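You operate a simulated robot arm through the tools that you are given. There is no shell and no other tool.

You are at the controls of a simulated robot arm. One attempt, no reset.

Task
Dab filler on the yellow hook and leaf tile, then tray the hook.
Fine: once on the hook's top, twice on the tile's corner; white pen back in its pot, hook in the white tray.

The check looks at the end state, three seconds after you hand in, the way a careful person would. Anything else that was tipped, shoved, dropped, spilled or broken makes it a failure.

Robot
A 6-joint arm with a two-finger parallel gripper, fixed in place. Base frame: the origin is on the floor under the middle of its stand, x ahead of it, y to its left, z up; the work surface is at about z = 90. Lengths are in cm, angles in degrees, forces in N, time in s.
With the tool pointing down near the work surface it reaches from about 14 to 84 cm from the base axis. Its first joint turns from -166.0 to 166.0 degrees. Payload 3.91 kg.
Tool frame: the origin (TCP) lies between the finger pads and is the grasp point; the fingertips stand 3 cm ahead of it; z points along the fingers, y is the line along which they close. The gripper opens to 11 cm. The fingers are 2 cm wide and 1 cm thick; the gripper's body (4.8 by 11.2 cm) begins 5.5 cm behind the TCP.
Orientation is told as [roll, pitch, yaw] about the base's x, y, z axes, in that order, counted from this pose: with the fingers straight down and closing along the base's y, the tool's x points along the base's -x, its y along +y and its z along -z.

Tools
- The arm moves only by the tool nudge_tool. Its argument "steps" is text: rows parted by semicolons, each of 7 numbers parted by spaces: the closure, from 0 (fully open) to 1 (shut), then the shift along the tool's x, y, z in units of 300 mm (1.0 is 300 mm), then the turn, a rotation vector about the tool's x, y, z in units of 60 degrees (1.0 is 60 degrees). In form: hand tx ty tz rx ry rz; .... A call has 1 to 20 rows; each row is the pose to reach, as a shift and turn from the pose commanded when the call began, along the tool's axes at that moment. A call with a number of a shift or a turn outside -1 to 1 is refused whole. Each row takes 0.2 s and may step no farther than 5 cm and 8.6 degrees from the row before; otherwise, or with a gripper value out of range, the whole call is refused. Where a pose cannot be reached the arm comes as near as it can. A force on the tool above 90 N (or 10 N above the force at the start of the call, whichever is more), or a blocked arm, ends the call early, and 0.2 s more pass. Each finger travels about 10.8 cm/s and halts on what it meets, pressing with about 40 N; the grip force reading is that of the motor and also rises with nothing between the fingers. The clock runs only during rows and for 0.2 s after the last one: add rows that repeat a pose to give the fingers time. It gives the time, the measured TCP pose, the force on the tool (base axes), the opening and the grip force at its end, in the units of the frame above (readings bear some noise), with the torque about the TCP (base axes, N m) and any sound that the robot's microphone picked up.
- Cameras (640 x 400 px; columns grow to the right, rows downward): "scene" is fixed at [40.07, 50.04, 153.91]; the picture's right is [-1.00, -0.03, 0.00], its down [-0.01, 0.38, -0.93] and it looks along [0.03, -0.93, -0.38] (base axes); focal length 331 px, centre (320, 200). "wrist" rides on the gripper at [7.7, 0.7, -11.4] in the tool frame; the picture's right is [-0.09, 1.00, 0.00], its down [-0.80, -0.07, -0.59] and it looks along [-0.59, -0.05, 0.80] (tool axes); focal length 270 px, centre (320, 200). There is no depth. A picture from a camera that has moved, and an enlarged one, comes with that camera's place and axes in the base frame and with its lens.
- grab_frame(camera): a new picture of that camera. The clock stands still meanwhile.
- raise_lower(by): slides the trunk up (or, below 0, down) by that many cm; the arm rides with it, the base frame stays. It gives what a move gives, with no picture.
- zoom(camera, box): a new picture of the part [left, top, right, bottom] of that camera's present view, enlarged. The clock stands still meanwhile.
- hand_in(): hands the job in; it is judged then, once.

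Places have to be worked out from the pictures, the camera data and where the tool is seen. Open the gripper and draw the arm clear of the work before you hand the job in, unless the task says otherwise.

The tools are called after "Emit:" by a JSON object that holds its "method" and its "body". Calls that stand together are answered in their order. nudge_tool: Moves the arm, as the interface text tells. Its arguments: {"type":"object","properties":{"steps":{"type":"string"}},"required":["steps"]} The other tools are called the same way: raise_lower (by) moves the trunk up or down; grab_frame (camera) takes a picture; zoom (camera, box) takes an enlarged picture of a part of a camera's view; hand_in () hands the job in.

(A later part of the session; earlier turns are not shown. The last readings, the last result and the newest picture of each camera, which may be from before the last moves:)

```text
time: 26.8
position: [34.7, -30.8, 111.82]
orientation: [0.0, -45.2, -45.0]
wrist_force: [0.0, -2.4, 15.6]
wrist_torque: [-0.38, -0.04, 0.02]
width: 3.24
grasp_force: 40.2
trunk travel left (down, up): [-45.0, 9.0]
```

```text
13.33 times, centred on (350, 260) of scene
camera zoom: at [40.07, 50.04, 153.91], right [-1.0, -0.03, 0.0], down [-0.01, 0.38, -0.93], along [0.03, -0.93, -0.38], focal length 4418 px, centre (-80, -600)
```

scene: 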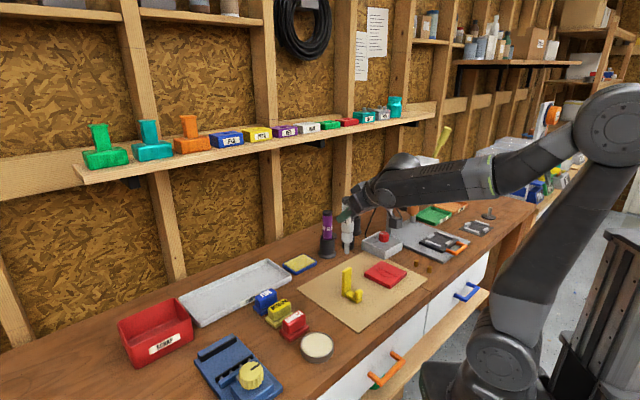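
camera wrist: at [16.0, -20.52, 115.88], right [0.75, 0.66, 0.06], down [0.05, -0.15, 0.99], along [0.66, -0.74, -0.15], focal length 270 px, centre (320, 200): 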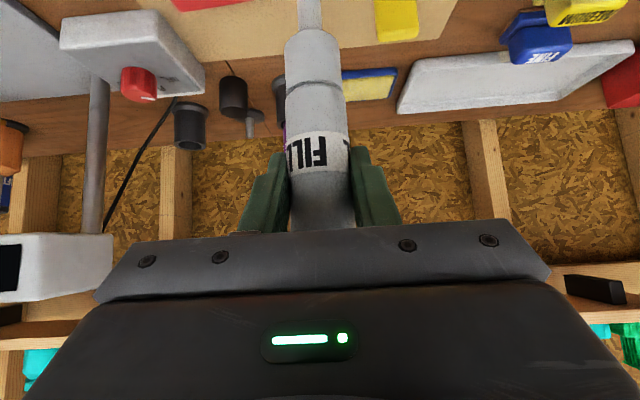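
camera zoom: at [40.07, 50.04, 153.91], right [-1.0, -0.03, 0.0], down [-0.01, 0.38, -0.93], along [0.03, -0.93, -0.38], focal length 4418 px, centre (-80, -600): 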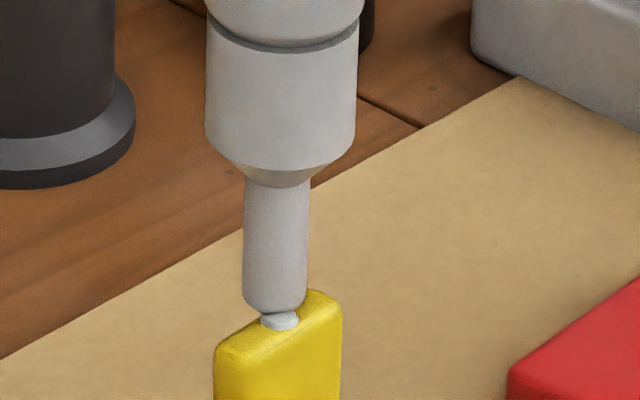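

A white blob of filler has appeared under the nozzle at 15.6 N. Lifting straight up now.

Emit:
{"method": "nudge_tool", "body": {"steps": "1 -0.024 0 -0.024 0 0 0; 1 -0.07 0 -0.07 0 0 0; 1 -0.13 0 -0.13 0 0 0; 1 -0.13 0 -0.13 0 0 0"}}

Emit:
{"method": "zoom", "body": {"camera": "scene", "box": [330, 245, 370, 275]}}

Emit:
{"method": "zoom", "body": {"camera": "scene", "box": [310, 220, 430, 310]}}

```text
time: 27.8
position: [34.58, -30.82, 117.34]
orientation: [-0.1, -45.0, -45.1]
wrist_force: [-0.1, 0.3, -1.9]
wrist_torque: [0.04, 0.01, -0.02]
width: 3.21
grasp_force: 39.9
trunk travel left (down, up): [-45.0, 9.0]
```

```text
13.33 times, centred on (350, 260) of scene
camera zoom: at [40.07, 50.04, 153.91], right [-1.0, -0.03, 0.0], down [-0.01, 0.38, -0.93], along [0.03, -0.93, -0.38], focal length 4418 px, centre (-80, -600)
```

zoom: 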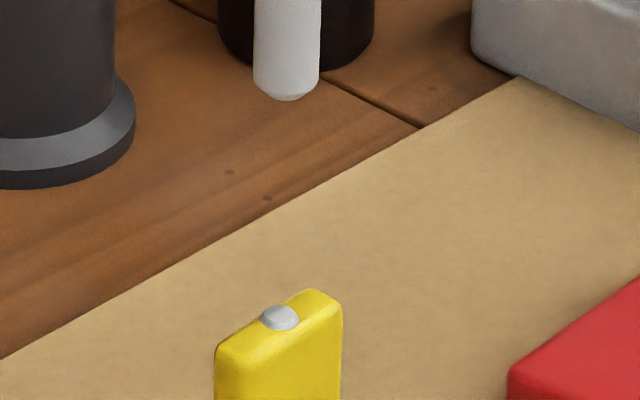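

```text
4.44 times, centred on (370, 265) of scene
camera zoom: at [40.07, 50.04, 153.91], right [-1.0, -0.03, 0.0], down [-0.01, 0.38, -0.93], along [0.03, -0.93, -0.38], focal length 1472 px, centre (98, -89)
```

zoom: 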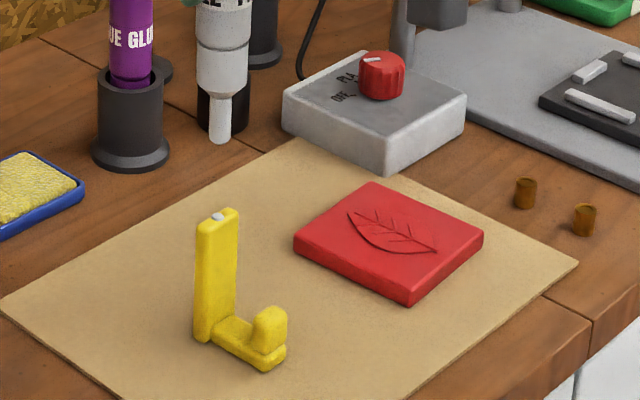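

One clean dab on the hook's top. Now examining the tile closely to choose the corner (looking for any chip that needs filling).

Emit:
{"method": "zoom", "body": {"camera": "scene", "box": [370, 255, 425, 295]}}

Emit:
{"method": "zoom", "body": {"camera": "wrist", "box": [0, 0, 200, 125]}}

```text
10.00 times, centred on (398, 275) of scene
camera zoom: at [40.07, 50.04, 153.91], right [-1.0, -0.03, 0.0], down [-0.01, 0.38, -0.93], along [0.03, -0.93, -0.38], focal length 3313 px, centre (-455, -550)
```

zoom: 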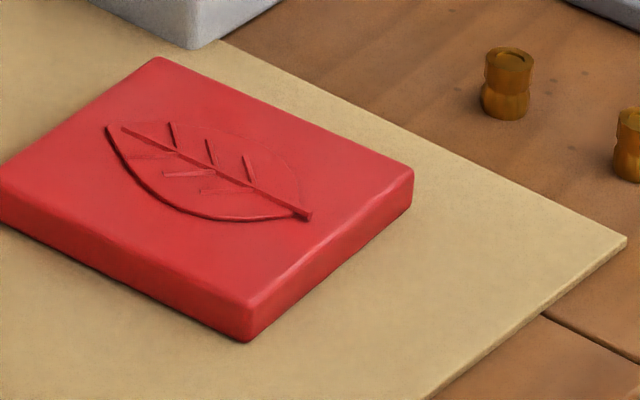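

```text
3.20 times, centred on (100, 62) of wrist
camera zoom: at [25.64, -20.74, 120.13], right [0.75, 0.66, 0.06], down [0.05, -0.15, 0.99], along [0.66, -0.73, -0.15], focal length 865 px, centre (1024, 640)
```

zoom: 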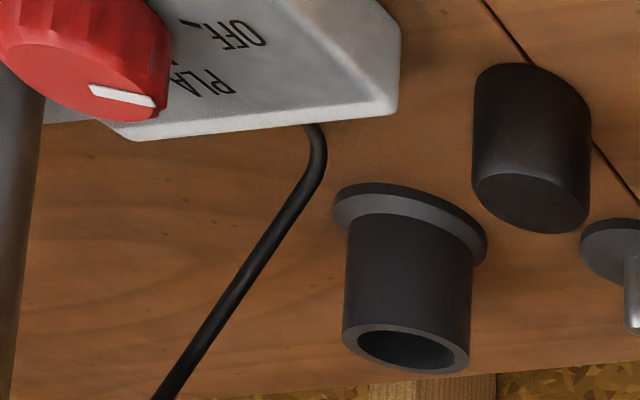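

The tile has no chip; its corners come out at about N (21.45, -33.6), L (28.8, -39.9), R (15.05, -41) with top z ≈ 92. I'll use the near corner, and move the nozzle above a point just inside it, hovering.

Emit:
{"method": "nudge_tool", "body": {"steps": "1 0.0375 -0.107 -0.0375 0 0 0; 1 0.075 -0.2145 -0.075 0 0 0; 1 0.1125 -0.322 -0.1125 0 0 0; 1 0.15 -0.429 -0.15 0 0 0; 1 0.2129 -0.429 -0.0871 0 0 0; 1 0.2757 -0.429 -0.0243 0 0 0; 1 0.3386 -0.429 0.0386 0 0 0; 1 0.3386 -0.429 0.0386 0 0 0"}}

Emit:
{"method": "zoom", "body": {"camera": "scene", "box": [350, 240, 430, 300]}}

Emit:
{"method": "grab_frame", "body": {"camera": "scene"}}

```text
time: 29.6
position: [21.08, -35.59, 109.21]
orientation: [0.0, -45.0, -45.1]
wrist_force: [-0.5, 0.5, -0.6]
wrist_torque: [0.04, 0.01, -0.02]
width: 3.19
grasp_force: 40.1
trunk travel left (down, up): [-45.0, 9.0]
```

```text
6.67 times, centred on (390, 270) of scene
camera zoom: at [40.07, 50.04, 153.91], right [-1.0, -0.03, 0.0], down [-0.01, 0.38, -0.93], along [0.03, -0.93, -0.38], focal length 2209 px, centre (-147, -267)
```

zoom: 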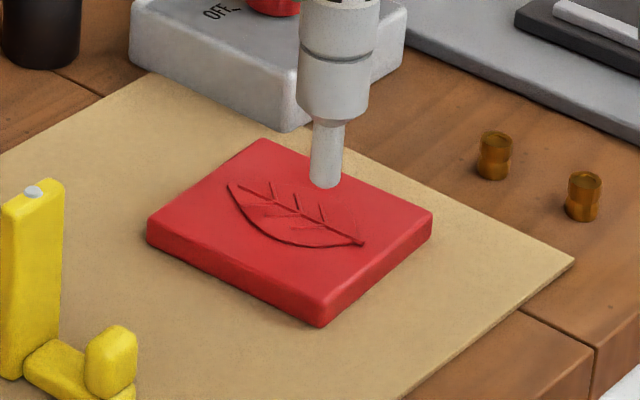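

```text
taken
```

scene: 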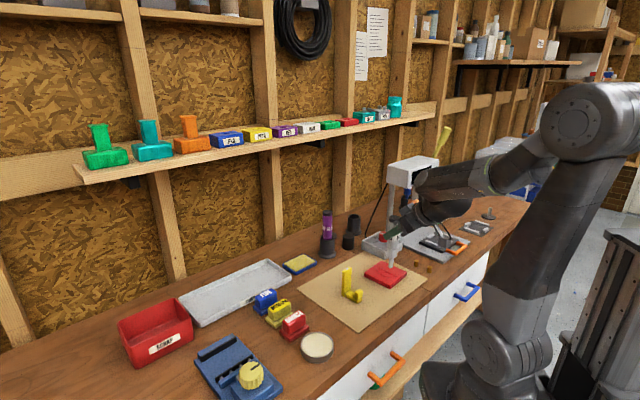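

The nozzle will land about 2 cm inside the near corner, almost exactly on its diagonal. I'll shift it slightly for the first dab and lower to about 0.7 cm above.

Emit:
{"method": "nudge_tool", "body": {"steps": "1 0.04 -0.0035 0.033 0 0 0; 1 0.08 -0.0035 0.066 0 0 0; 1 0.1082 -0.0035 0.0898 0 0 0; 1 0.1082 -0.0035 0.0898 0 0 0"}}

Emit:
{"method": "zoom", "body": {"camera": "scene", "box": [370, 255, 420, 290]}}

```text
time: 30.6
position: [20.86, -35.28, 105.13]
orientation: [0.0, -45.0, -45.0]
wrist_force: [0.1, 0.4, -0.5]
wrist_torque: [0.02, 0.01, 0.0]
width: 3.19
grasp_force: 39.8
trunk travel left (down, up): [-45.0, 9.0]
```

```text
11.43 times, centred on (395, 272) of scene
camera zoom: at [40.07, 50.04, 153.91], right [-1.0, -0.03, 0.0], down [-0.01, 0.38, -0.93], along [0.03, -0.93, -0.38], focal length 3786 px, centre (-537, -629)
```

zoom: 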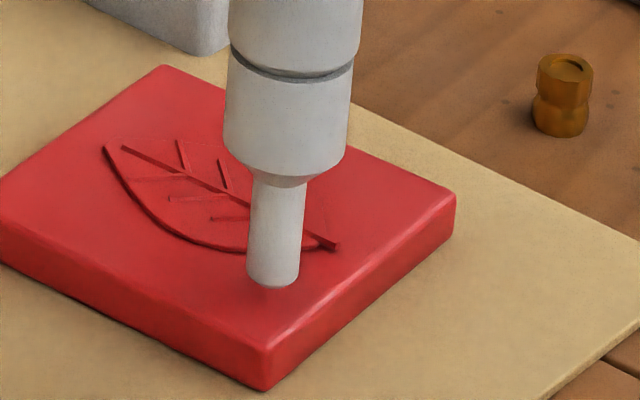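

The nozzle is about 0.8 cm above the landing point just right of the corner's diagonal. Lowering to contact.

Emit:
{"method": "nudge_tool", "body": {"steps": "1 0.006 0 0.006 0 0 0; 1 0.0118 0 0.0118 0 0 0; 1 0.0118 0 0.0118 0 0 0"}}

```text
time: 31.4
position: [20.81, -35.16, 104.72]
orientation: [0.0, -45.1, -45.0]
wrist_force: [0.0, -0.3, -0.3]
wrist_torque: [0.01, -0.01, -0.03]
width: 3.18
grasp_force: 39.6
trunk travel left (down, up): [-45.0, 9.0]
```

No contact yet; continuing 2 mm at a time.

Emit:
{"method": "nudge_tool", "body": {"steps": "1 0.0024 0 0.0024 0 0 0; 1 0.0047 0 0.0047 0 0 0; 1 0.0047 0 0.0047 0 0 0"}}

```text
time: 32.2
position: [20.75, -35.22, 104.65]
orientation: [-0.1, -45.2, -44.8]
wrist_force: [1.6, 1.3, 17.1]
wrist_torque: [0.02, -0.24, 0.02]
width: 3.21
grasp_force: 39.6
trunk travel left (down, up): [-45.0, 9.0]
```

17 N of contact; checking for filler.

Emit:
{"method": "zoom", "body": {"camera": "scene", "box": [370, 255, 420, 290]}}

```text
11.43 times, centred on (395, 272) of scene
camera zoom: at [40.07, 50.04, 153.91], right [-1.0, -0.03, 0.0], down [-0.01, 0.38, -0.93], along [0.03, -0.93, -0.38], focal length 3786 px, centre (-537, -629)
```

zoom: 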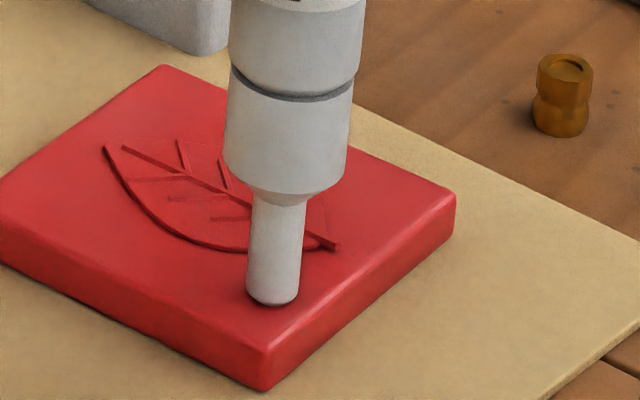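

No filler seen yet; holding the same pose for 0.6 s.

Emit:
{"method": "nudge_tool", "body": {"steps": "1 0 0 0 0 0 0; 1 0 0 0 0 0 0; 1 0 0 0 0 0 0"}}

Emit:
{"method": "zoom", "body": {"camera": "scene", "box": [370, 255, 420, 290]}}

```text
time: 33.0
position: [20.77, -35.23, 104.56]
orientation: [-0.1, -45.2, -44.9]
wrist_force: [2.2, -1.3, 25.5]
wrist_torque: [-0.29, -0.43, 0.04]
width: 3.18
grasp_force: 39.8
trunk travel left (down, up): [-45.0, 9.0]
```

```text
11.43 times, centred on (395, 272) of scene
camera zoom: at [40.07, 50.04, 153.91], right [-1.0, -0.03, 0.0], down [-0.01, 0.38, -0.93], along [0.03, -0.93, -0.38], focal length 3786 px, centre (-537, -629)
```

zoom: 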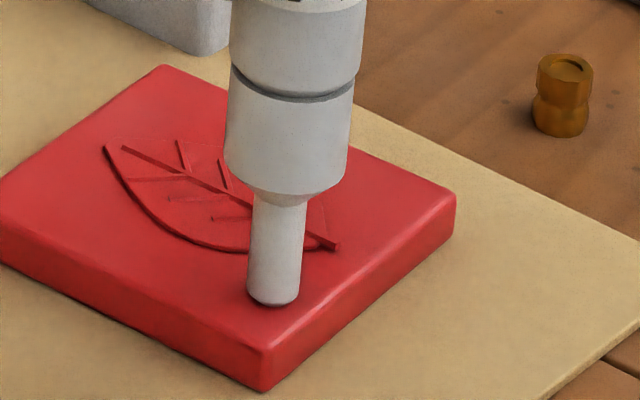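

Force is 25 N; any blob would be hidden under the nozzle here. Lifting to look.

Emit:
{"method": "nudge_tool", "body": {"steps": "1 -0.024 0 -0.024 0 0 0; 1 -0.07 0 -0.07 0 0 0; 1 -0.118 0 -0.118 0 0 0; 1 -0.118 0 -0.118 0 0 0"}}

Emit:
{"method": "zoom", "body": {"camera": "scene", "box": [370, 255, 420, 290]}}

```text
time: 34.0
position: [20.87, -35.24, 109.41]
orientation: [0.0, -45.0, -45.0]
wrist_force: [-0.4, -0.5, -0.1]
wrist_torque: [0.01, 0.01, -0.02]
width: 3.18
grasp_force: 39.7
trunk travel left (down, up): [-45.0, 9.0]
```

```text
11.43 times, centred on (395, 272) of scene
camera zoom: at [40.07, 50.04, 153.91], right [-1.0, -0.03, 0.0], down [-0.01, 0.38, -0.93], along [0.03, -0.93, -0.38], focal length 3786 px, centre (-537, -629)
```

zoom: 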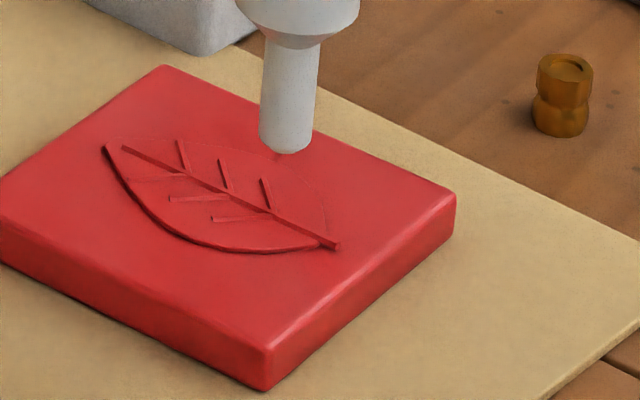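

No mark this time even with 25 N, whereas the hook got filler during a longer, gentler hold (~1.7 s, 2–16 N). I'll check the tile hasn't moved and the nozzle's state in close-up before trying again.

Emit:
{"method": "zoom", "body": {"camera": "scene", "box": [378, 250, 408, 292]}}

Emit:
{"method": "zoom", "body": {"camera": "scene", "box": [335, 255, 375, 305]}}

```text
9.52 times, centred on (393, 271) of scene
camera zoom: at [40.07, 50.04, 153.91], right [-1.0, -0.03, 0.0], down [-0.01, 0.38, -0.93], along [0.03, -0.93, -0.38], focal length 3155 px, centre (-375, -476)
```

zoom: 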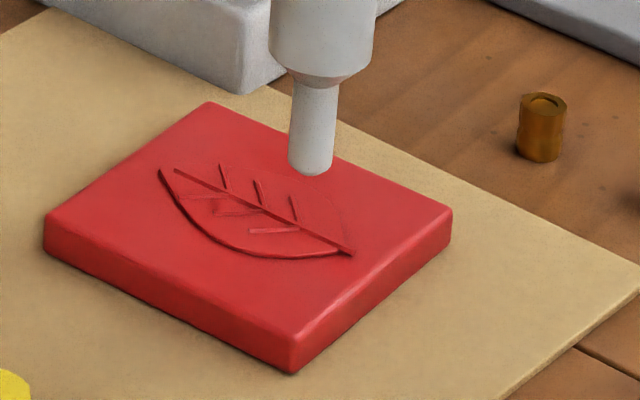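

```text
8.00 times, centred on (355, 280) of scene
camera zoom: at [40.07, 50.04, 153.91], right [-1.0, -0.03, 0.0], down [-0.01, 0.38, -0.93], along [0.03, -0.93, -0.38], focal length 2651 px, centre (40, -440)
```

zoom: 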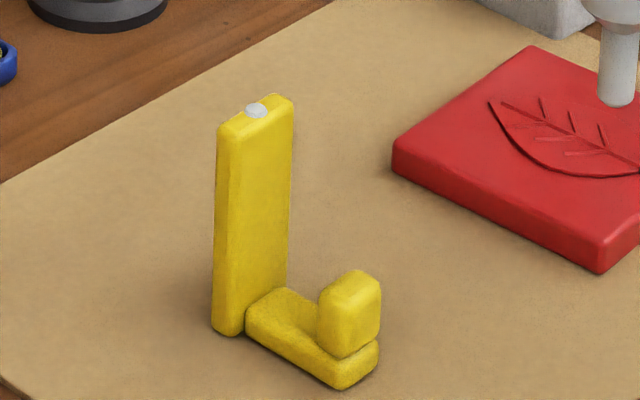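

The tile hasn't moved and the hook has a single dab. Descending again over the same spot, gently this time.

Emit:
{"method": "nudge_tool", "body": {"steps": "1 0.05 0 0.05 0 0 0; 1 0.09 0 0.09 0 0 0; 1 0.108 0 0.108 0 0 0; 1 0.1129 0 0.1129 0 0 0; 1 0.1129 0 0.1129 0 0 0"}}

```text
time: 35.2
position: [20.65, -35.25, 104.72]
orientation: [0.0, -44.9, -45.0]
wrist_force: [0.2, 0.3, -0.9]
wrist_torque: [0.02, -0.02, 0.0]
width: 3.17
grasp_force: 39.9
trunk travel left (down, up): [-45.0, 9.0]
```

Emit:
{"method": "nudge_tool", "body": {"steps": "1 0.0015 0 0.0015 0 0 0; 1 0.003 0 0.003 0 0 0; 1 0.003 0 0.003 0 0 0"}}

```text
time: 36.0
position: [20.86, -35.26, 104.64]
orientation: [-0.1, -45.1, -45.1]
wrist_force: [0.6, -0.2, 10.4]
wrist_torque: [0.0, -0.12, -0.01]
width: 3.17
grasp_force: 40.0
trunk travel left (down, up): [-45.0, 9.0]
```

10 N contact. Checking, then I'll hold without pressing further.

Emit:
{"method": "zoom", "body": {"camera": "scene", "box": [370, 255, 420, 290]}}

Emit:
{"method": "nudge_tool", "body": {"steps": "1 0 0 0 0 0 0; 1 0 0 0 0 0 0"}}

Emit:
{"method": "zoom", "body": {"camera": "scene", "box": [370, 255, 420, 290]}}

```text
11.43 times, centred on (395, 272) of scene
camera zoom: at [40.07, 50.04, 153.91], right [-1.0, -0.03, 0.0], down [-0.01, 0.38, -0.93], along [0.03, -0.93, -0.38], focal length 3786 px, centre (-537, -629)
```

zoom: 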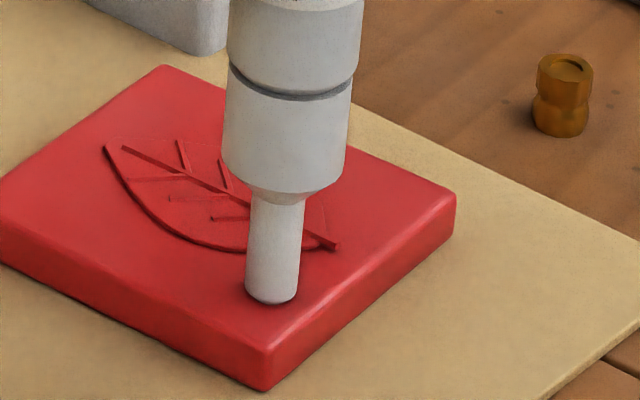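

```text
time: 36.6
position: [20.76, -35.23, 104.47]
orientation: [0.0, -45.1, -45.0]
wrist_force: [0.7, -0.4, 11.7]
wrist_torque: [-0.16, -0.19, -0.02]
width: 3.14
grasp_force: 39.8
trunk travel left (down, up): [-45.0, 9.0]
```

```text
11.43 times, centred on (395, 272) of scene
camera zoom: at [40.07, 50.04, 153.91], right [-1.0, -0.03, 0.0], down [-0.01, 0.38, -0.93], along [0.03, -0.93, -0.38], focal length 3786 px, centre (-537, -629)
```

zoom: 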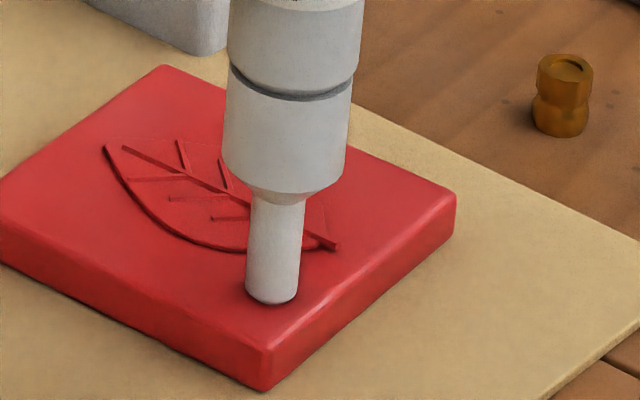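

Force holds near 12 N, no filler yet. Holding longer.

Emit:
{"method": "nudge_tool", "body": {"steps": "1 0 0 0 0 0 0; 1 0 0 0 0 0 0; 1 0 0 0 0 0 0"}}

Emit:
{"method": "zoom", "body": {"camera": "scene", "box": [370, 255, 420, 290]}}

```text
time: 37.4
position: [20.72, -35.28, 104.56]
orientation: [-0.1, -45.1, -44.9]
wrist_force: [1.4, -2.2, 17.0]
wrist_torque: [-0.28, -0.27, -0.02]
width: 3.14
grasp_force: 40.0
trunk travel left (down, up): [-45.0, 9.0]
```

```text
11.43 times, centred on (395, 272) of scene
camera zoom: at [40.07, 50.04, 153.91], right [-1.0, -0.03, 0.0], down [-0.01, 0.38, -0.93], along [0.03, -0.93, -0.38], focal length 3786 px, centre (-537, -629)
```

zoom: 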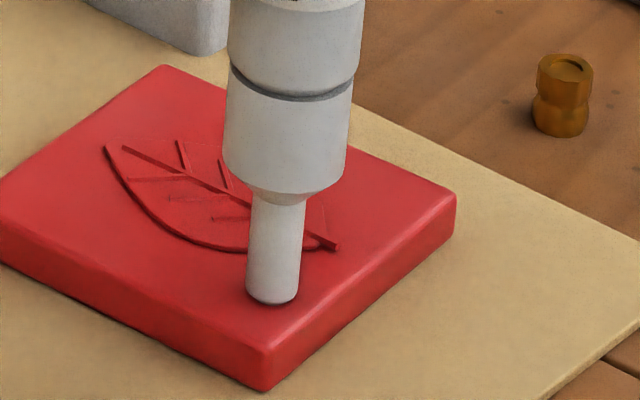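

Nothing after 1.8 s at up to 17 N, so this isn't the trigger either. I'll lift and inspect the tile's corners at much higher zoom for a specific spot that needs filler.

Emit:
{"method": "nudge_tool", "body": {"steps": "1 -0.024 0 -0.024 0 0 0; 1 -0.09 0 -0.09 0 0 0; 1 -0.18 0 -0.18 0 0 0; 1 -0.23 0 -0.23 0 0 0; 1 -0.23 0 -0.23 0 0 0"}}

Emit:
{"method": "zoom", "body": {"camera": "scene", "box": [384, 272, 400, 292]}}

Emit:
{"method": "zoom", "body": {"camera": "scene", "box": [360, 262, 384, 280]}}

Emit:
{"method": "zoom", "body": {"camera": "scene", "box": [376, 256, 400, 274]}}

Emit:
{"method": "zoom", "body": {"camera": "scene", "box": [392, 264, 416, 282]}}

```text
time: 38.6
position: [20.85, -35.28, 114.17]
orientation: [0.0, -45.0, -45.0]
wrist_force: [0.2, 0.4, -1.0]
wrist_torque: [0.0, -0.01, -0.02]
width: 3.17
grasp_force: 40.5
trunk travel left (down, up): [-45.0, 9.0]
```

```text
16.00 times, centred on (392, 282) of scene
camera zoom: at [40.07, 50.04, 153.91], right [-1.0, -0.03, 0.0], down [-0.01, 0.38, -0.93], along [0.03, -0.93, -0.38], focal length 5301 px, centre (-832, -1112)
```

zoom: 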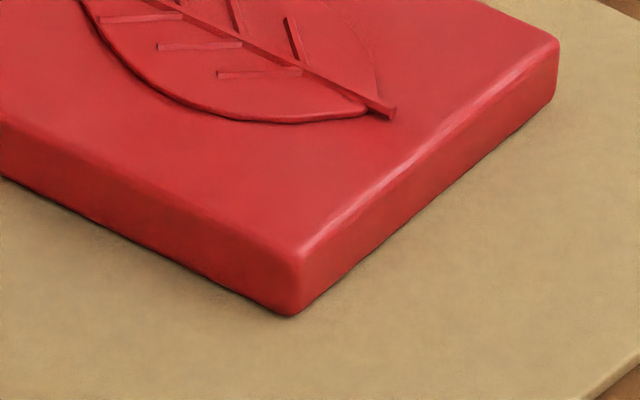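

```text
16.00 times, centred on (372, 271) of scene
camera zoom: at [40.07, 50.04, 153.91], right [-1.0, -0.03, 0.0], down [-0.01, 0.38, -0.93], along [0.03, -0.93, -0.38], focal length 5301 px, centre (-512, -936)
```

zoom: 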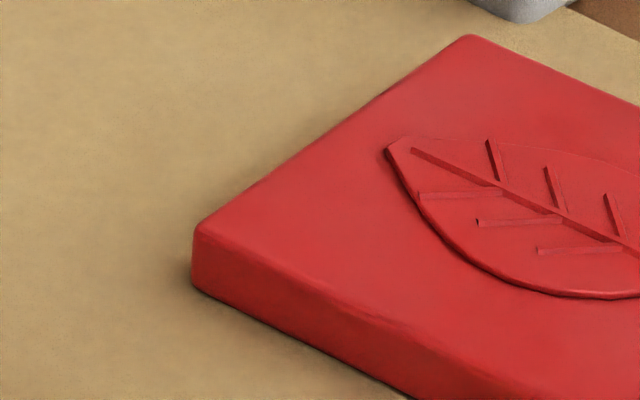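

```text
16.00 times, centred on (388, 265) of scene
camera zoom: at [40.07, 50.04, 153.91], right [-1.0, -0.03, 0.0], down [-0.01, 0.38, -0.93], along [0.03, -0.93, -0.38], focal length 5301 px, centre (-768, -840)
```

zoom: 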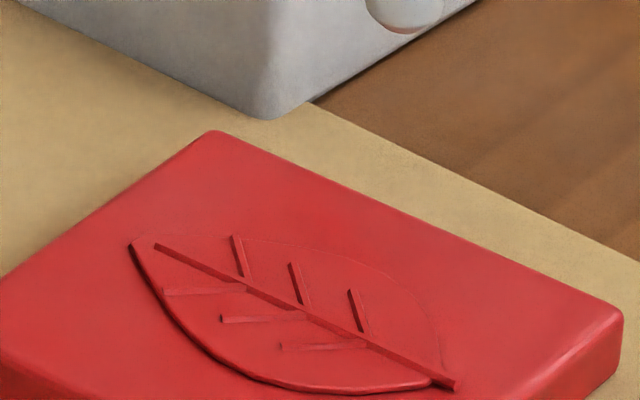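

```text
16.00 times, centred on (404, 273) of scene
camera zoom: at [40.07, 50.04, 153.91], right [-1.0, -0.03, 0.0], down [-0.01, 0.38, -0.93], along [0.03, -0.93, -0.38], focal length 5301 px, centre (-1024, -968)
```

zoom: 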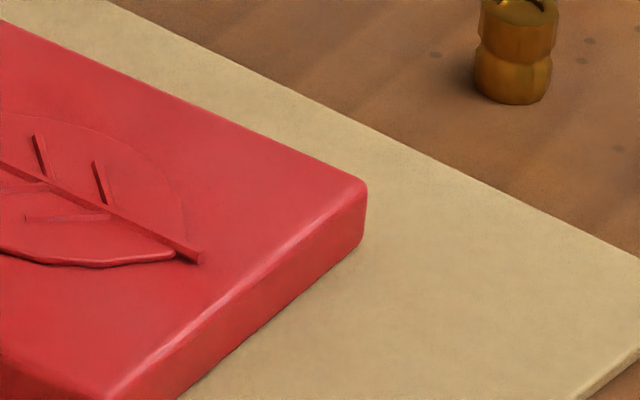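

All four corners look alike with no chip. From the tip's picture position, my presses actually landed about 2.4 cm in from the corner, so I'll move closer to the corner (about 1.2 cm in) and approach gently with a longer, light hold.

Emit:
{"method": "nudge_tool", "body": {"steps": "1 0.0092 0.0342 -0.0092 0 0 0; 1 0.0876 0.0342 0.0692 0 0 0; 1 0.166 0.0342 0.1476 0 0 0; 1 0.21 0.0342 0.1916 0 0 0; 1 0.2285 0.0342 0.2101 0 0 0; 1 0.2285 0.0342 0.2101 0 0 0"}}

Emit:
{"method": "zoom", "body": {"camera": "scene", "box": [370, 255, 420, 290]}}

```text
time: 40.0
position: [21.09, -34.11, 105.05]
orientation: [0.0, -45.0, -45.0]
wrist_force: [0.2, -0.3, -0.2]
wrist_torque: [0.01, -0.06, 0.0]
width: 3.16
grasp_force: 39.8
trunk travel left (down, up): [-45.0, 9.0]
```

```text
11.43 times, centred on (395, 272) of scene
camera zoom: at [40.07, 50.04, 153.91], right [-1.0, -0.03, 0.0], down [-0.01, 0.38, -0.93], along [0.03, -0.93, -0.38], focal length 3786 px, centre (-537, -629)
```

zoom: 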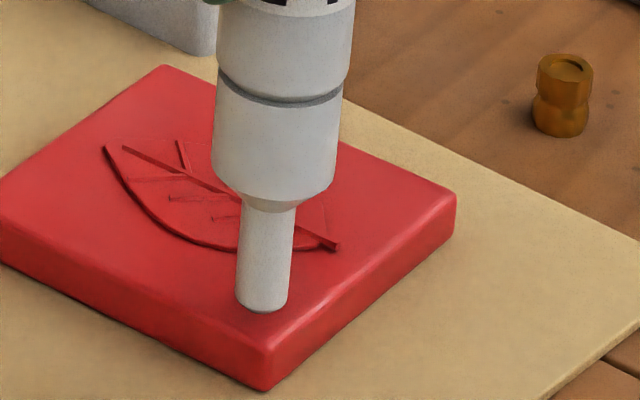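

The tip will land about 1.2 cm from the corner. Lowering gently toward contact.

Emit:
{"method": "nudge_tool", "body": {"steps": "1 0.005 0 0.005 0 0 0; 1 0.0085 0 0.0085 0 0 0; 1 0.0085 0 0.0085 0 0 0"}}

```text
time: 40.8
position: [21.22, -34.26, 104.67]
orientation: [-0.1, -45.0, -45.0]
wrist_force: [0.4, -0.9, -0.8]
wrist_torque: [0.0, 0.01, 0.01]
width: 3.17
grasp_force: 39.8
trunk travel left (down, up): [-45.0, 9.0]
```

Emit:
{"method": "nudge_tool", "body": {"steps": "1 0.0012 0 0.0012 0 0 0; 1 0.0012 0 0.0012 0 0 0"}}

```text
time: 41.4
position: [21.25, -34.31, 104.71]
orientation: [0.0, -45.1, -45.1]
wrist_force: [0.3, 0.9, 1.5]
wrist_torque: [0.05, -0.05, 0.03]
width: 3.16
grasp_force: 40.1
trunk travel left (down, up): [-45.0, 9.0]
```

Just touching (1.5 N). Adding a hair more and holding.

Emit:
{"method": "nudge_tool", "body": {"steps": "1 0.0008 0 0.0008 0 0 0; 1 0.0008 0 0.0008 0 0 0; 1 0.0008 0 0.0008 0 0 0"}}

Emit:
{"method": "zoom", "body": {"camera": "scene", "box": [370, 255, 420, 290]}}

```text
time: 42.2
position: [21.2, -34.23, 104.64]
orientation: [0.0, -45.1, -45.0]
wrist_force: [-0.4, 0.6, 7.9]
wrist_torque: [-0.02, -0.05, 0.03]
width: 3.16
grasp_force: 39.8
trunk travel left (down, up): [-45.0, 9.0]
```

```text
11.43 times, centred on (395, 272) of scene
camera zoom: at [40.07, 50.04, 153.91], right [-1.0, -0.03, 0.0], down [-0.01, 0.38, -0.93], along [0.03, -0.93, -0.38], focal length 3786 px, centre (-537, -629)
```

zoom: 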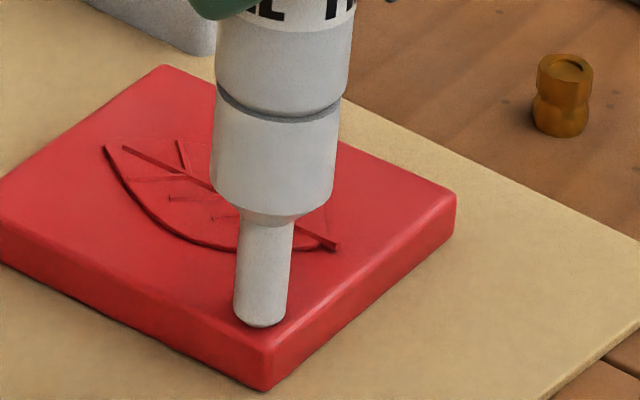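

7.9 N, no blob yet. Holding a little longer.

Emit:
{"method": "nudge_tool", "body": {"steps": "1 0 0 0 0 0 0; 1 0 0 0 0 0 0"}}

Emit:
{"method": "zoom", "body": {"camera": "scene", "box": [370, 255, 420, 290]}}

```text
time: 42.8
position: [21.21, -34.2, 104.62]
orientation: [0.0, -45.1, -45.0]
wrist_force: [0.4, -0.6, 9.6]
wrist_torque: [-0.06, -0.08, 0.0]
width: 3.2
grasp_force: 40.1
trunk travel left (down, up): [-45.0, 9.0]
```

```text
11.43 times, centred on (395, 272) of scene
camera zoom: at [40.07, 50.04, 153.91], right [-1.0, -0.03, 0.0], down [-0.01, 0.38, -0.93], along [0.03, -0.93, -0.38], focal length 3786 px, centre (-537, -629)
```

zoom: 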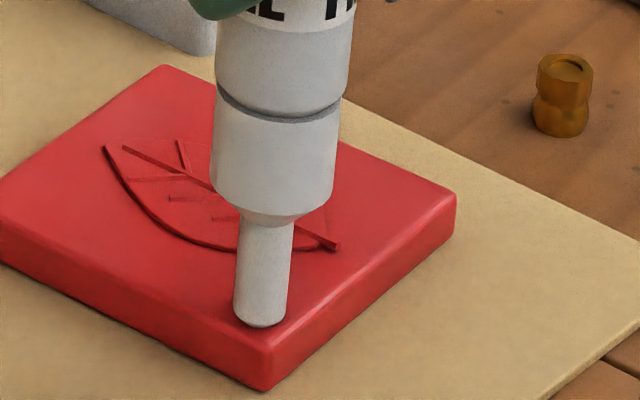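

Still nothing at ~10 N after 1.6 s. Pressing up to about 16 N at this spot.

Emit:
{"method": "nudge_tool", "body": {"steps": "1 0.0012 0 0.0012 0 0 0; 1 0.0012 0 0.0012 0 0 0; 1 0.0012 0 0.0012 0 0 0"}}

Emit:
{"method": "zoom", "body": {"camera": "scene", "box": [370, 255, 420, 290]}}

```text
time: 43.6
position: [21.17, -34.2, 104.58]
orientation: [-0.1, -45.2, -45.0]
wrist_force: [1.0, -1.4, 17.5]
wrist_torque: [-0.17, -0.28, 0.04]
width: 3.14
grasp_force: 39.9
trunk travel left (down, up): [-45.0, 9.0]
```

```text
11.43 times, centred on (395, 272) of scene
camera zoom: at [40.07, 50.04, 153.91], right [-1.0, -0.03, 0.0], down [-0.01, 0.38, -0.93], along [0.03, -0.93, -0.38], focal length 3786 px, centre (-537, -629)
```

zoom: 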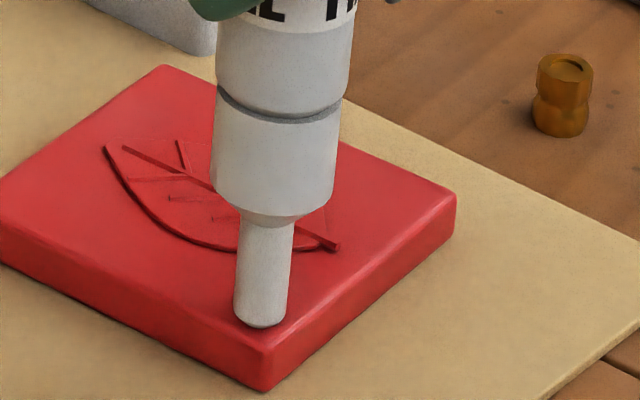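

Lifting to see whether anything was left underneath.

Emit:
{"method": "nudge_tool", "body": {"steps": "1 -0.024 0 -0.024 0 0 0; 1 -0.07 0 -0.07 0 0 0; 1 -0.13 0 -0.13 0 0 0; 1 -0.13 0 -0.13 0 0 0"}}

Emit:
{"method": "zoom", "body": {"camera": "scene", "box": [370, 255, 420, 290]}}

```text
time: 44.6
position: [21.25, -34.15, 110.04]
orientation: [0.1, -45.0, -45.0]
wrist_force: [-0.2, -1.0, 0.0]
wrist_torque: [-0.01, -0.01, -0.01]
width: 3.13
grasp_force: 39.9
trunk travel left (down, up): [-45.0, 9.0]
```

```text
11.43 times, centred on (395, 272) of scene
camera zoom: at [40.07, 50.04, 153.91], right [-1.0, -0.03, 0.0], down [-0.01, 0.38, -0.93], along [0.03, -0.93, -0.38], focal length 3786 px, centre (-537, -629)
```

zoom: 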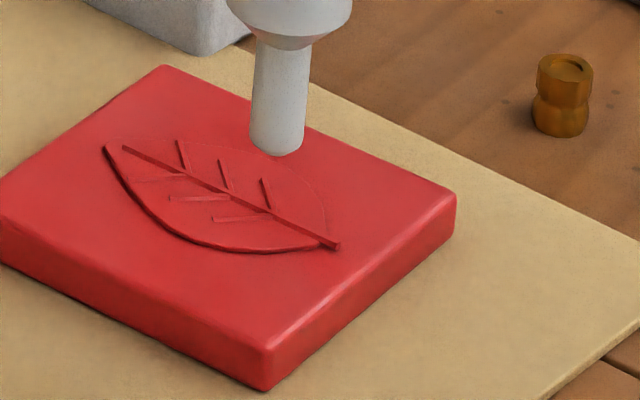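

The near corner takes no filler at all, even pressed at two spots, so perhaps the spot that takes filler is another corner. I'll try the left corner next (about (27.3, -39.3) in picture terms), hovering first.

Emit:
{"method": "nudge_tool", "body": {"steps": "1 -0.0912 0.0043 0.0912 0 0 0; 1 -0.1823 0.0085 0.1823 0 0 0; 1 -0.1229 0.0085 0.2417 0 0 0; 1 -0.0735 0.0085 0.2911 0 0 0; 1 -0.0735 0.0085 0.2911 0 0 0"}}

Emit:
{"method": "zoom", "body": {"camera": "scene", "box": [355, 250, 415, 292]}}

```text
time: 45.8
position: [26.92, -39.52, 105.32]
orientation: [0.0, -45.0, -45.0]
wrist_force: [0.3, -0.4, -0.5]
wrist_torque: [-0.01, -0.01, -0.01]
width: 3.18
grasp_force: 40.3
trunk travel left (down, up): [-45.0, 9.0]
```

```text
9.52 times, centred on (385, 271) of scene
camera zoom: at [40.07, 50.04, 153.91], right [-1.0, -0.03, 0.0], down [-0.01, 0.38, -0.93], along [0.03, -0.93, -0.38], focal length 3155 px, centre (-299, -476)
```

zoom: 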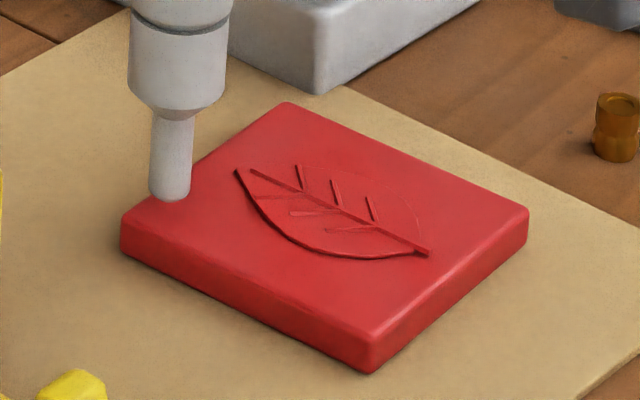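

Tip is aligned about 1.5 cm inside the left corner. Lowering to contact and pressing.

Emit:
{"method": "nudge_tool", "body": {"steps": "1 0.007 0 0.007 0 0 0; 1 0.014 0 0.014 0 0 0; 1 0.017 0 0.017 0 0 0; 1 0.017 0 0.017 0 0 0"}}

```text
time: 46.8
position: [26.88, -39.51, 104.57]
orientation: [0.0, -45.0, -45.0]
wrist_force: [0.2, 0.3, -0.3]
wrist_torque: [0.0, -0.02, 0.0]
width: 3.15
grasp_force: 39.8
trunk travel left (down, up): [-45.0, 9.0]
```

Emit:
{"method": "nudge_tool", "body": {"steps": "1 0.002 0 0.002 0 0 0; 1 0.004 0 0.004 0 0 0; 1 0.004 0 0.004 0 0 0"}}

Emit:
{"method": "zoom", "body": {"camera": "scene", "box": [355, 250, 415, 292]}}

```text
time: 47.6
position: [26.85, -39.62, 104.64]
orientation: [-0.1, -45.1, -44.9]
wrist_force: [0.0, 1.1, 9.5]
wrist_torque: [0.1, -0.12, -0.01]
width: 3.13
grasp_force: 40.0
trunk travel left (down, up): [-45.0, 9.0]
```

```text
9.52 times, centred on (385, 271) of scene
camera zoom: at [40.07, 50.04, 153.91], right [-1.0, -0.03, 0.0], down [-0.01, 0.38, -0.93], along [0.03, -0.93, -0.38], focal length 3155 px, centre (-299, -476)
```

zoom: 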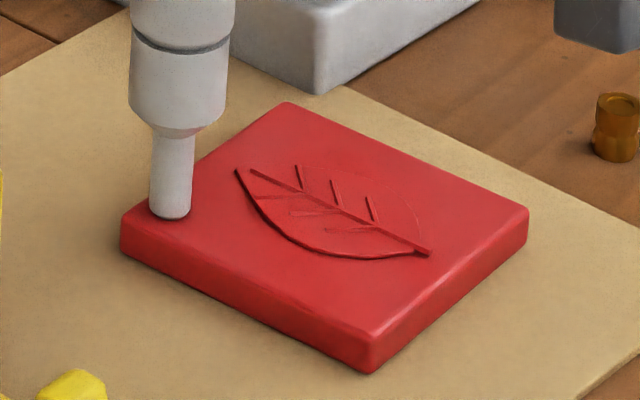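

Emit:
{"method": "nudge_tool", "body": {"steps": "1 0.002 0 0.002 0 0 0; 1 0.002 0 0.002 0 0 0; 1 0.002 0 0.002 0 0 0"}}

Emit:
{"method": "zoom", "body": {"camera": "scene", "box": [355, 250, 415, 292]}}

```text
time: 48.4
position: [26.92, -39.48, 104.52]
orientation: [-0.1, -45.3, -45.0]
wrist_force: [0.6, 0.2, 21.2]
wrist_torque: [-0.17, -0.25, 0.02]
width: 3.15
grasp_force: 39.6
trunk travel left (down, up): [-45.0, 9.0]
```

```text
9.52 times, centred on (385, 271) of scene
camera zoom: at [40.07, 50.04, 153.91], right [-1.0, -0.03, 0.0], down [-0.01, 0.38, -0.93], along [0.03, -0.93, -0.38], focal length 3155 px, centre (-299, -476)
```

zoom: 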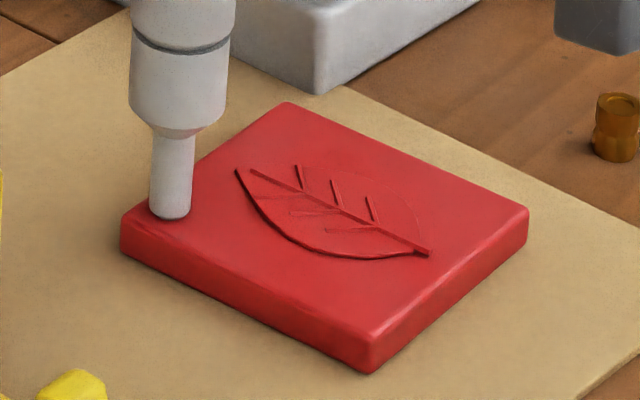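

21 N with no visible filler. Lifting to check.

Emit:
{"method": "nudge_tool", "body": {"steps": "1 -0.024 0 -0.024 0 0 0; 1 -0.07 0 -0.07 0 0 0; 1 -0.13 0 -0.13 0 0 0; 1 -0.13 0 -0.13 0 0 0"}}

Emit:
{"method": "zoom", "body": {"camera": "scene", "box": [355, 250, 415, 292]}}

```text
time: 49.4
position: [26.75, -39.45, 109.94]
orientation: [0.0, -45.0, -45.0]
wrist_force: [-0.1, 0.1, 0.1]
wrist_torque: [-0.04, -0.02, 0.0]
width: 3.13
grasp_force: 40.4
trunk travel left (down, up): [-45.0, 9.0]
```

```text
9.52 times, centred on (385, 271) of scene
camera zoom: at [40.07, 50.04, 153.91], right [-1.0, -0.03, 0.0], down [-0.01, 0.38, -0.93], along [0.03, -0.93, -0.38], focal length 3155 px, centre (-299, -476)
```

zoom: 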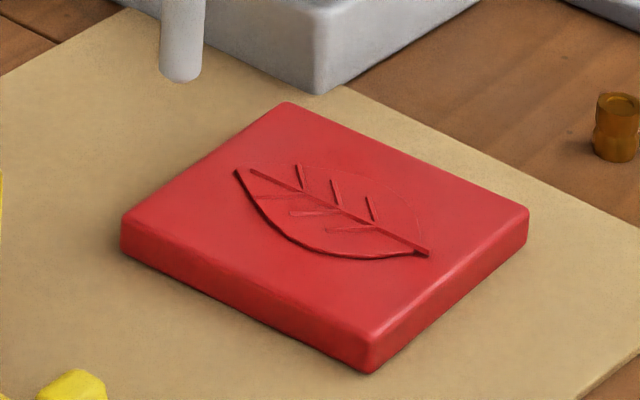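

No filler at the left corner either. Before trying more, I want a proper overhead look at the tile for a marked or chipped corner, so I'll back off, and tilt the wrist camera to look down on it.

Emit:
{"method": "nudge_tool", "body": {"steps": "1 0.0535 0.0371 -0.125 0 0 0; 1 0.107 0.0743 -0.25 0 0 0; 1 0.16 0.111 -0.375 0 0 0; 1 0.2138 0.1485 -0.4995 0 0 0; 1 0.2138 0.1485 -0.4995 0 0.125 0; 1 0.2138 0.1485 -0.4995 0 0.25 0; 1 0.2138 0.1485 -0.4995 0 0.375 0; 1 0.2138 0.1485 -0.4995 0 0.5 0; 1 0.2138 0.1485 -0.4995 0 0.5 0"}}

Emit:
{"method": "grab_frame", "body": {"camera": "wrist"}}

```text
time: 51.4
position: [19.41, -25.79, 115.87]
orientation: [0.0, -14.9, -45.0]
wrist_force: [0.2, 0.0, -1.0]
wrist_torque: [0.03, -0.02, 0.01]
width: 3.16
grasp_force: 39.8
trunk travel left (down, up): [-45.0, 9.0]
```

```text
taken
camera wrist: at [12.54, -17.8, 125.16], right [0.76, 0.64, 0.02], down [0.39, -0.49, 0.78], along [0.51, -0.59, -0.62], focal length 270 px, centre (320, 200)
```

wrist: 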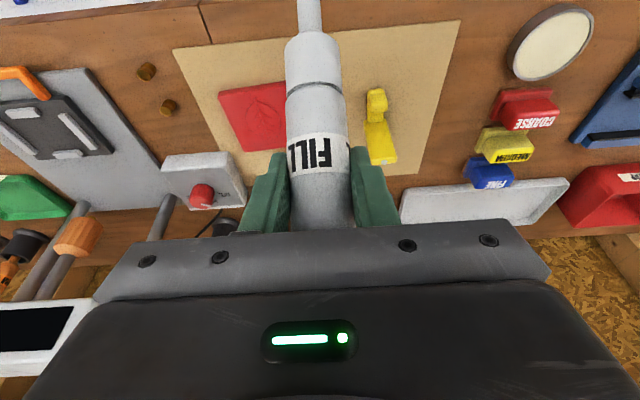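

Emit:
{"method": "zoom", "body": {"camera": "wrist", "box": [210, 70, 290, 160]}}

Emit:
{"method": "zoom", "body": {"camera": "wrist", "box": [350, 75, 410, 175]}}

```text
4.44 times, centred on (250, 115) of wrist
camera zoom: at [12.54, -17.8, 125.16], right [0.76, 0.64, 0.02], down [0.39, -0.49, 0.78], along [0.51, -0.59, -0.62], focal length 1201 px, centre (631, 578)
```

zoom: 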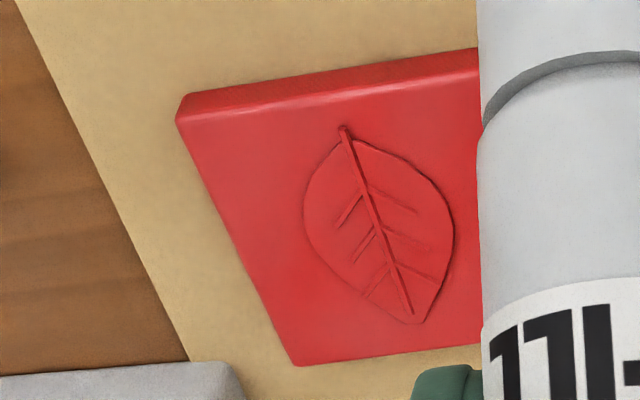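

```text
4.00 times, centred on (380, 125) of wrist
camera zoom: at [12.54, -17.8, 125.16], right [0.76, 0.64, 0.02], down [0.39, -0.49, 0.78], along [0.51, -0.59, -0.62], focal length 1081 px, centre (80, 500)
```

zoom: 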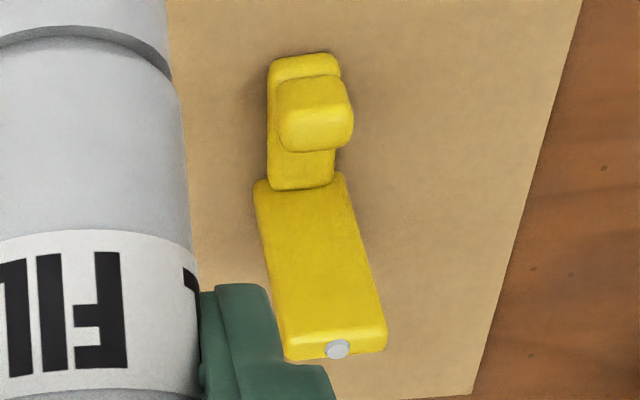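

The blob sits exactly at the centre of the hook's top, although my nozzle was slightly off-centre. That suggests filler only takes at a particular spot on each part, so one of the two remaining corners may be the tile's. I'll restore the tilt and go to the right-hand corner.

Emit:
{"method": "nudge_tool", "body": {"steps": "1 0 0 0 0 -0.125 0; 1 0 0 0 0 -0.25 0; 1 0 0 0 0 -0.375 0; 1 0 0 0 0 -0.5 0; 1 0 0 0 0 -0.5 0"}}

Emit:
{"method": "nudge_tool", "body": {"steps": "1 -0.0142 -0.102 0.0833 0 0 0; 1 -0.0284 -0.204 0.1667 0 0 0; 1 -0.0425 -0.306 0.25 0 0 0; 1 -0.0567 -0.4077 0.3333 0 0 0; 1 0 -0.4077 0.39 0 0 0; 1 0.0541 -0.4077 0.4441 0 0 0; 1 0.0541 -0.4077 0.4441 0 0 0"}}

Emit:
{"method": "zoom", "body": {"camera": "scene", "box": [365, 250, 425, 292]}}

```text
time: 52.6
position: [19.35, -25.63, 116.0]
orientation: [0.0, -45.2, -45.0]
wrist_force: [0.1, 0.7, -0.8]
wrist_torque: [0.02, 0.0, 0.0]
width: 3.15
grasp_force: 39.6
trunk travel left (down, up): [-45.0, 9.0]
```

```text
time: 54.2
position: [16.46, -40.13, 105.29]
orientation: [0.0, -45.0, -45.0]
wrist_force: [-0.5, -0.5, -0.7]
wrist_torque: [-0.01, -0.04, -0.01]
width: 3.16
grasp_force: 39.9
trunk travel left (down, up): [-45.0, 9.0]
```

```text
9.52 times, centred on (395, 271) of scene
camera zoom: at [40.07, 50.04, 153.91], right [-1.0, -0.03, 0.0], down [-0.01, 0.38, -0.93], along [0.03, -0.93, -0.38], focal length 3155 px, centre (-394, -476)
```

zoom: 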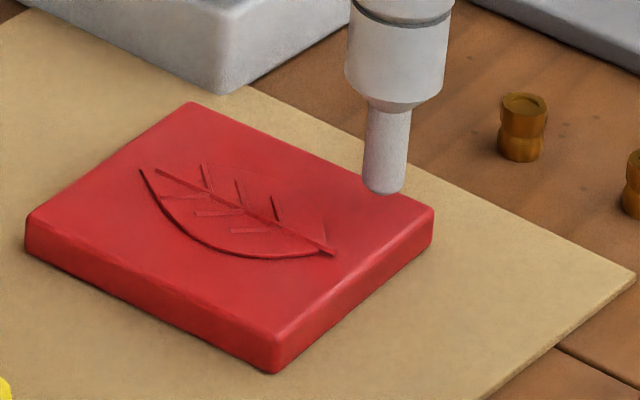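

Tip hovers above the right corner, about 1.7 cm in along the diagonal. Lowering and pressing.

Emit:
{"method": "nudge_tool", "body": {"steps": "1 0.007 0 0.007 0 0 0; 1 0.014 0 0.014 0 0 0; 1 0.0175 0 0.0175 0 0 0; 1 0.02 0 0.02 0 0 0; 1 0.02 0 0.02 0 0 0"}}

Emit:
{"method": "zoom", "body": {"camera": "scene", "box": [365, 250, 425, 292]}}

```text
time: 55.4
position: [16.58, -40.23, 104.6]
orientation: [0.0, -45.0, -45.0]
wrist_force: [-0.3, 0.7, 3.7]
wrist_torque: [0.05, -0.04, -0.01]
width: 3.15
grasp_force: 39.7
trunk travel left (down, up): [-45.0, 9.0]
```

```text
9.52 times, centred on (395, 271) of scene
camera zoom: at [40.07, 50.04, 153.91], right [-1.0, -0.03, 0.0], down [-0.01, 0.38, -0.93], along [0.03, -0.93, -0.38], focal length 3155 px, centre (-394, -476)
```

zoom: 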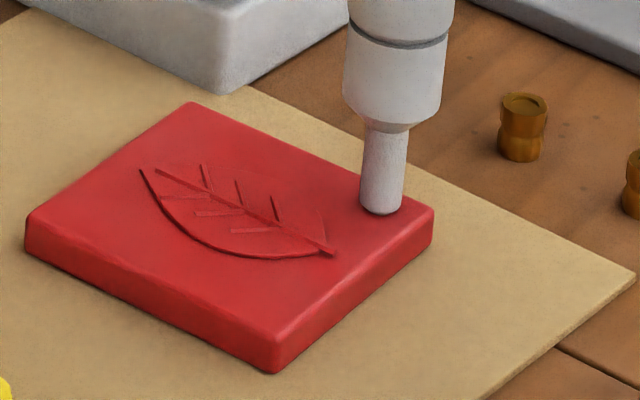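

Contact at 3.7 N; pressing in to about 15 N.

Emit:
{"method": "nudge_tool", "body": {"steps": "1 0.0024 0 0.0024 0 0 0; 1 0.0042 0 0.0042 0 0 0; 1 0.0042 0 0.0042 0 0 0; 1 0.0042 0 0.0042 0 0 0"}}

Emit:
{"method": "zoom", "body": {"camera": "scene", "box": [365, 250, 425, 292]}}

```text
time: 56.4
position: [16.57, -40.14, 104.52]
orientation: [-0.2, -45.1, -45.0]
wrist_force: [1.7, -0.6, 26.0]
wrist_torque: [-0.19, -0.26, 0.04]
width: 3.16
grasp_force: 40.4
trunk travel left (down, up): [-45.0, 9.0]
```

```text
9.52 times, centred on (395, 271) of scene
camera zoom: at [40.07, 50.04, 153.91], right [-1.0, -0.03, 0.0], down [-0.01, 0.38, -0.93], along [0.03, -0.93, -0.38], focal length 3155 px, centre (-394, -476)
```

zoom: 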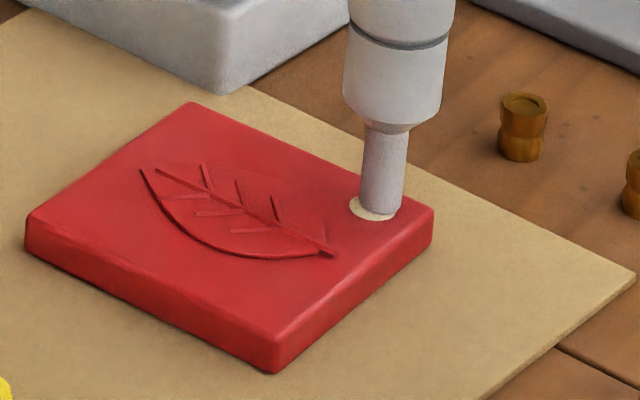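

A cream disc of filler appeared at this corner. Lifting straight up to check it.

Emit:
{"method": "nudge_tool", "body": {"steps": "1 -0.024 0 -0.024 0 0 0; 1 -0.07 0 -0.07 0 0 0; 1 -0.13 0 -0.13 0 0 0; 1 -0.13 0 -0.13 0 0 0"}}

Emit:
{"method": "zoom", "body": {"camera": "scene", "box": [390, 255, 420, 285]}}

Emit:
{"method": "zoom", "body": {"camera": "scene", "box": [325, 245, 425, 305]}}

```text
time: 57.4
position: [16.53, -40.19, 109.93]
orientation: [0.1, -45.1, -45.1]
wrist_force: [0.1, 0.5, -0.4]
wrist_torque: [-0.05, 0.02, 0.01]
width: 3.15
grasp_force: 39.7
trunk travel left (down, up): [-45.0, 9.0]
```

```text
13.33 times, centred on (405, 270) of scene
camera zoom: at [40.07, 50.04, 153.91], right [-1.0, -0.03, 0.0], down [-0.01, 0.38, -0.93], along [0.03, -0.93, -0.38], focal length 4418 px, centre (-813, -733)
```

zoom: 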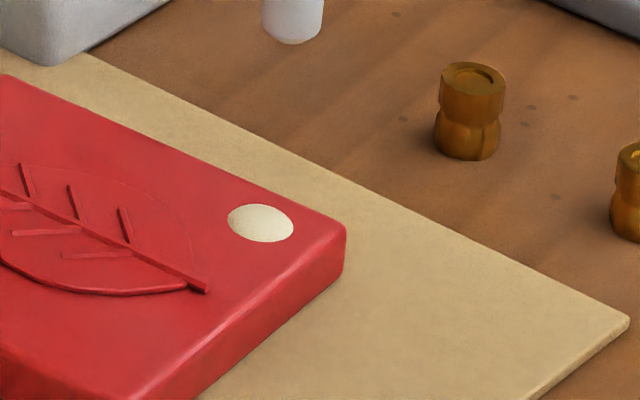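

```text
6.40 times, centred on (375, 275) of scene
camera zoom: at [40.07, 50.04, 153.91], right [-1.0, -0.03, 0.0], down [-0.01, 0.38, -0.93], along [0.03, -0.93, -0.38], focal length 2120 px, centre (-32, -280)
```

zoom: 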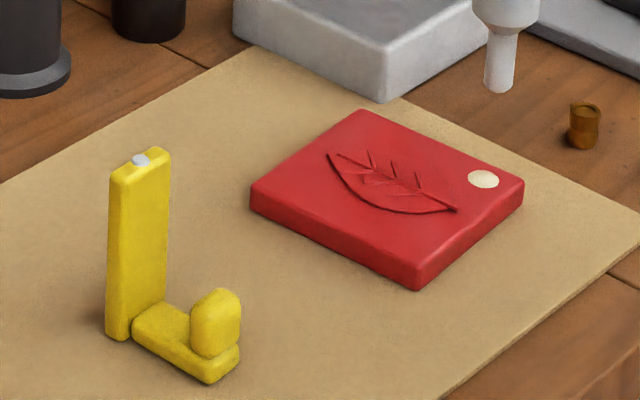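

One disc of filler now sits on the tile's right corner (site found), and the hook still has its single dab. Now the second dab on the same spot, slightly re-centred.

Emit:
{"method": "nudge_tool", "body": {"steps": "1 0.0325 0.0012 0.0475 0 0 0; 1 0.0725 0.0012 0.0875 0 0 0; 1 0.1025 0.0012 0.1175 0 0 0; 1 0.1135 0.0012 0.1285 0 0 0; 1 0.117 0.0012 0.132 0 0 0; 1 0.117 0.0012 0.132 0 0 0"}}

Emit:
{"method": "zoom", "body": {"camera": "scene", "box": [390, 255, 420, 285]}}

```text
time: 58.8
position: [16.77, -40.45, 104.51]
orientation: [0.1, -45.0, -45.0]
wrist_force: [-0.9, 0.2, 1.8]
wrist_torque: [0.02, 0.01, 0.01]
width: 3.16
grasp_force: 40.2
trunk travel left (down, up): [-45.0, 9.0]
```

```text
13.33 times, centred on (405, 270) of scene
camera zoom: at [40.07, 50.04, 153.91], right [-1.0, -0.03, 0.0], down [-0.01, 0.38, -0.93], along [0.03, -0.93, -0.38], focal length 4418 px, centre (-813, -733)
```

zoom: 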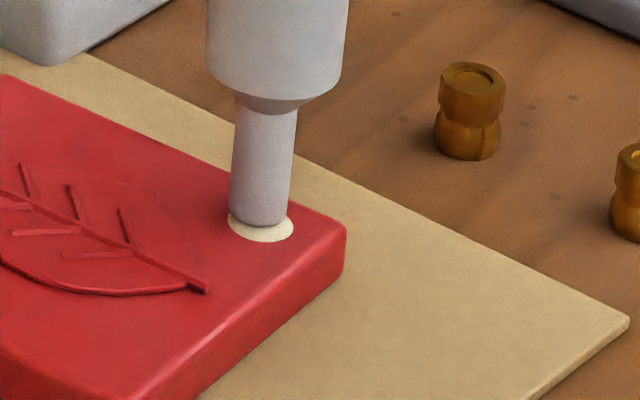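

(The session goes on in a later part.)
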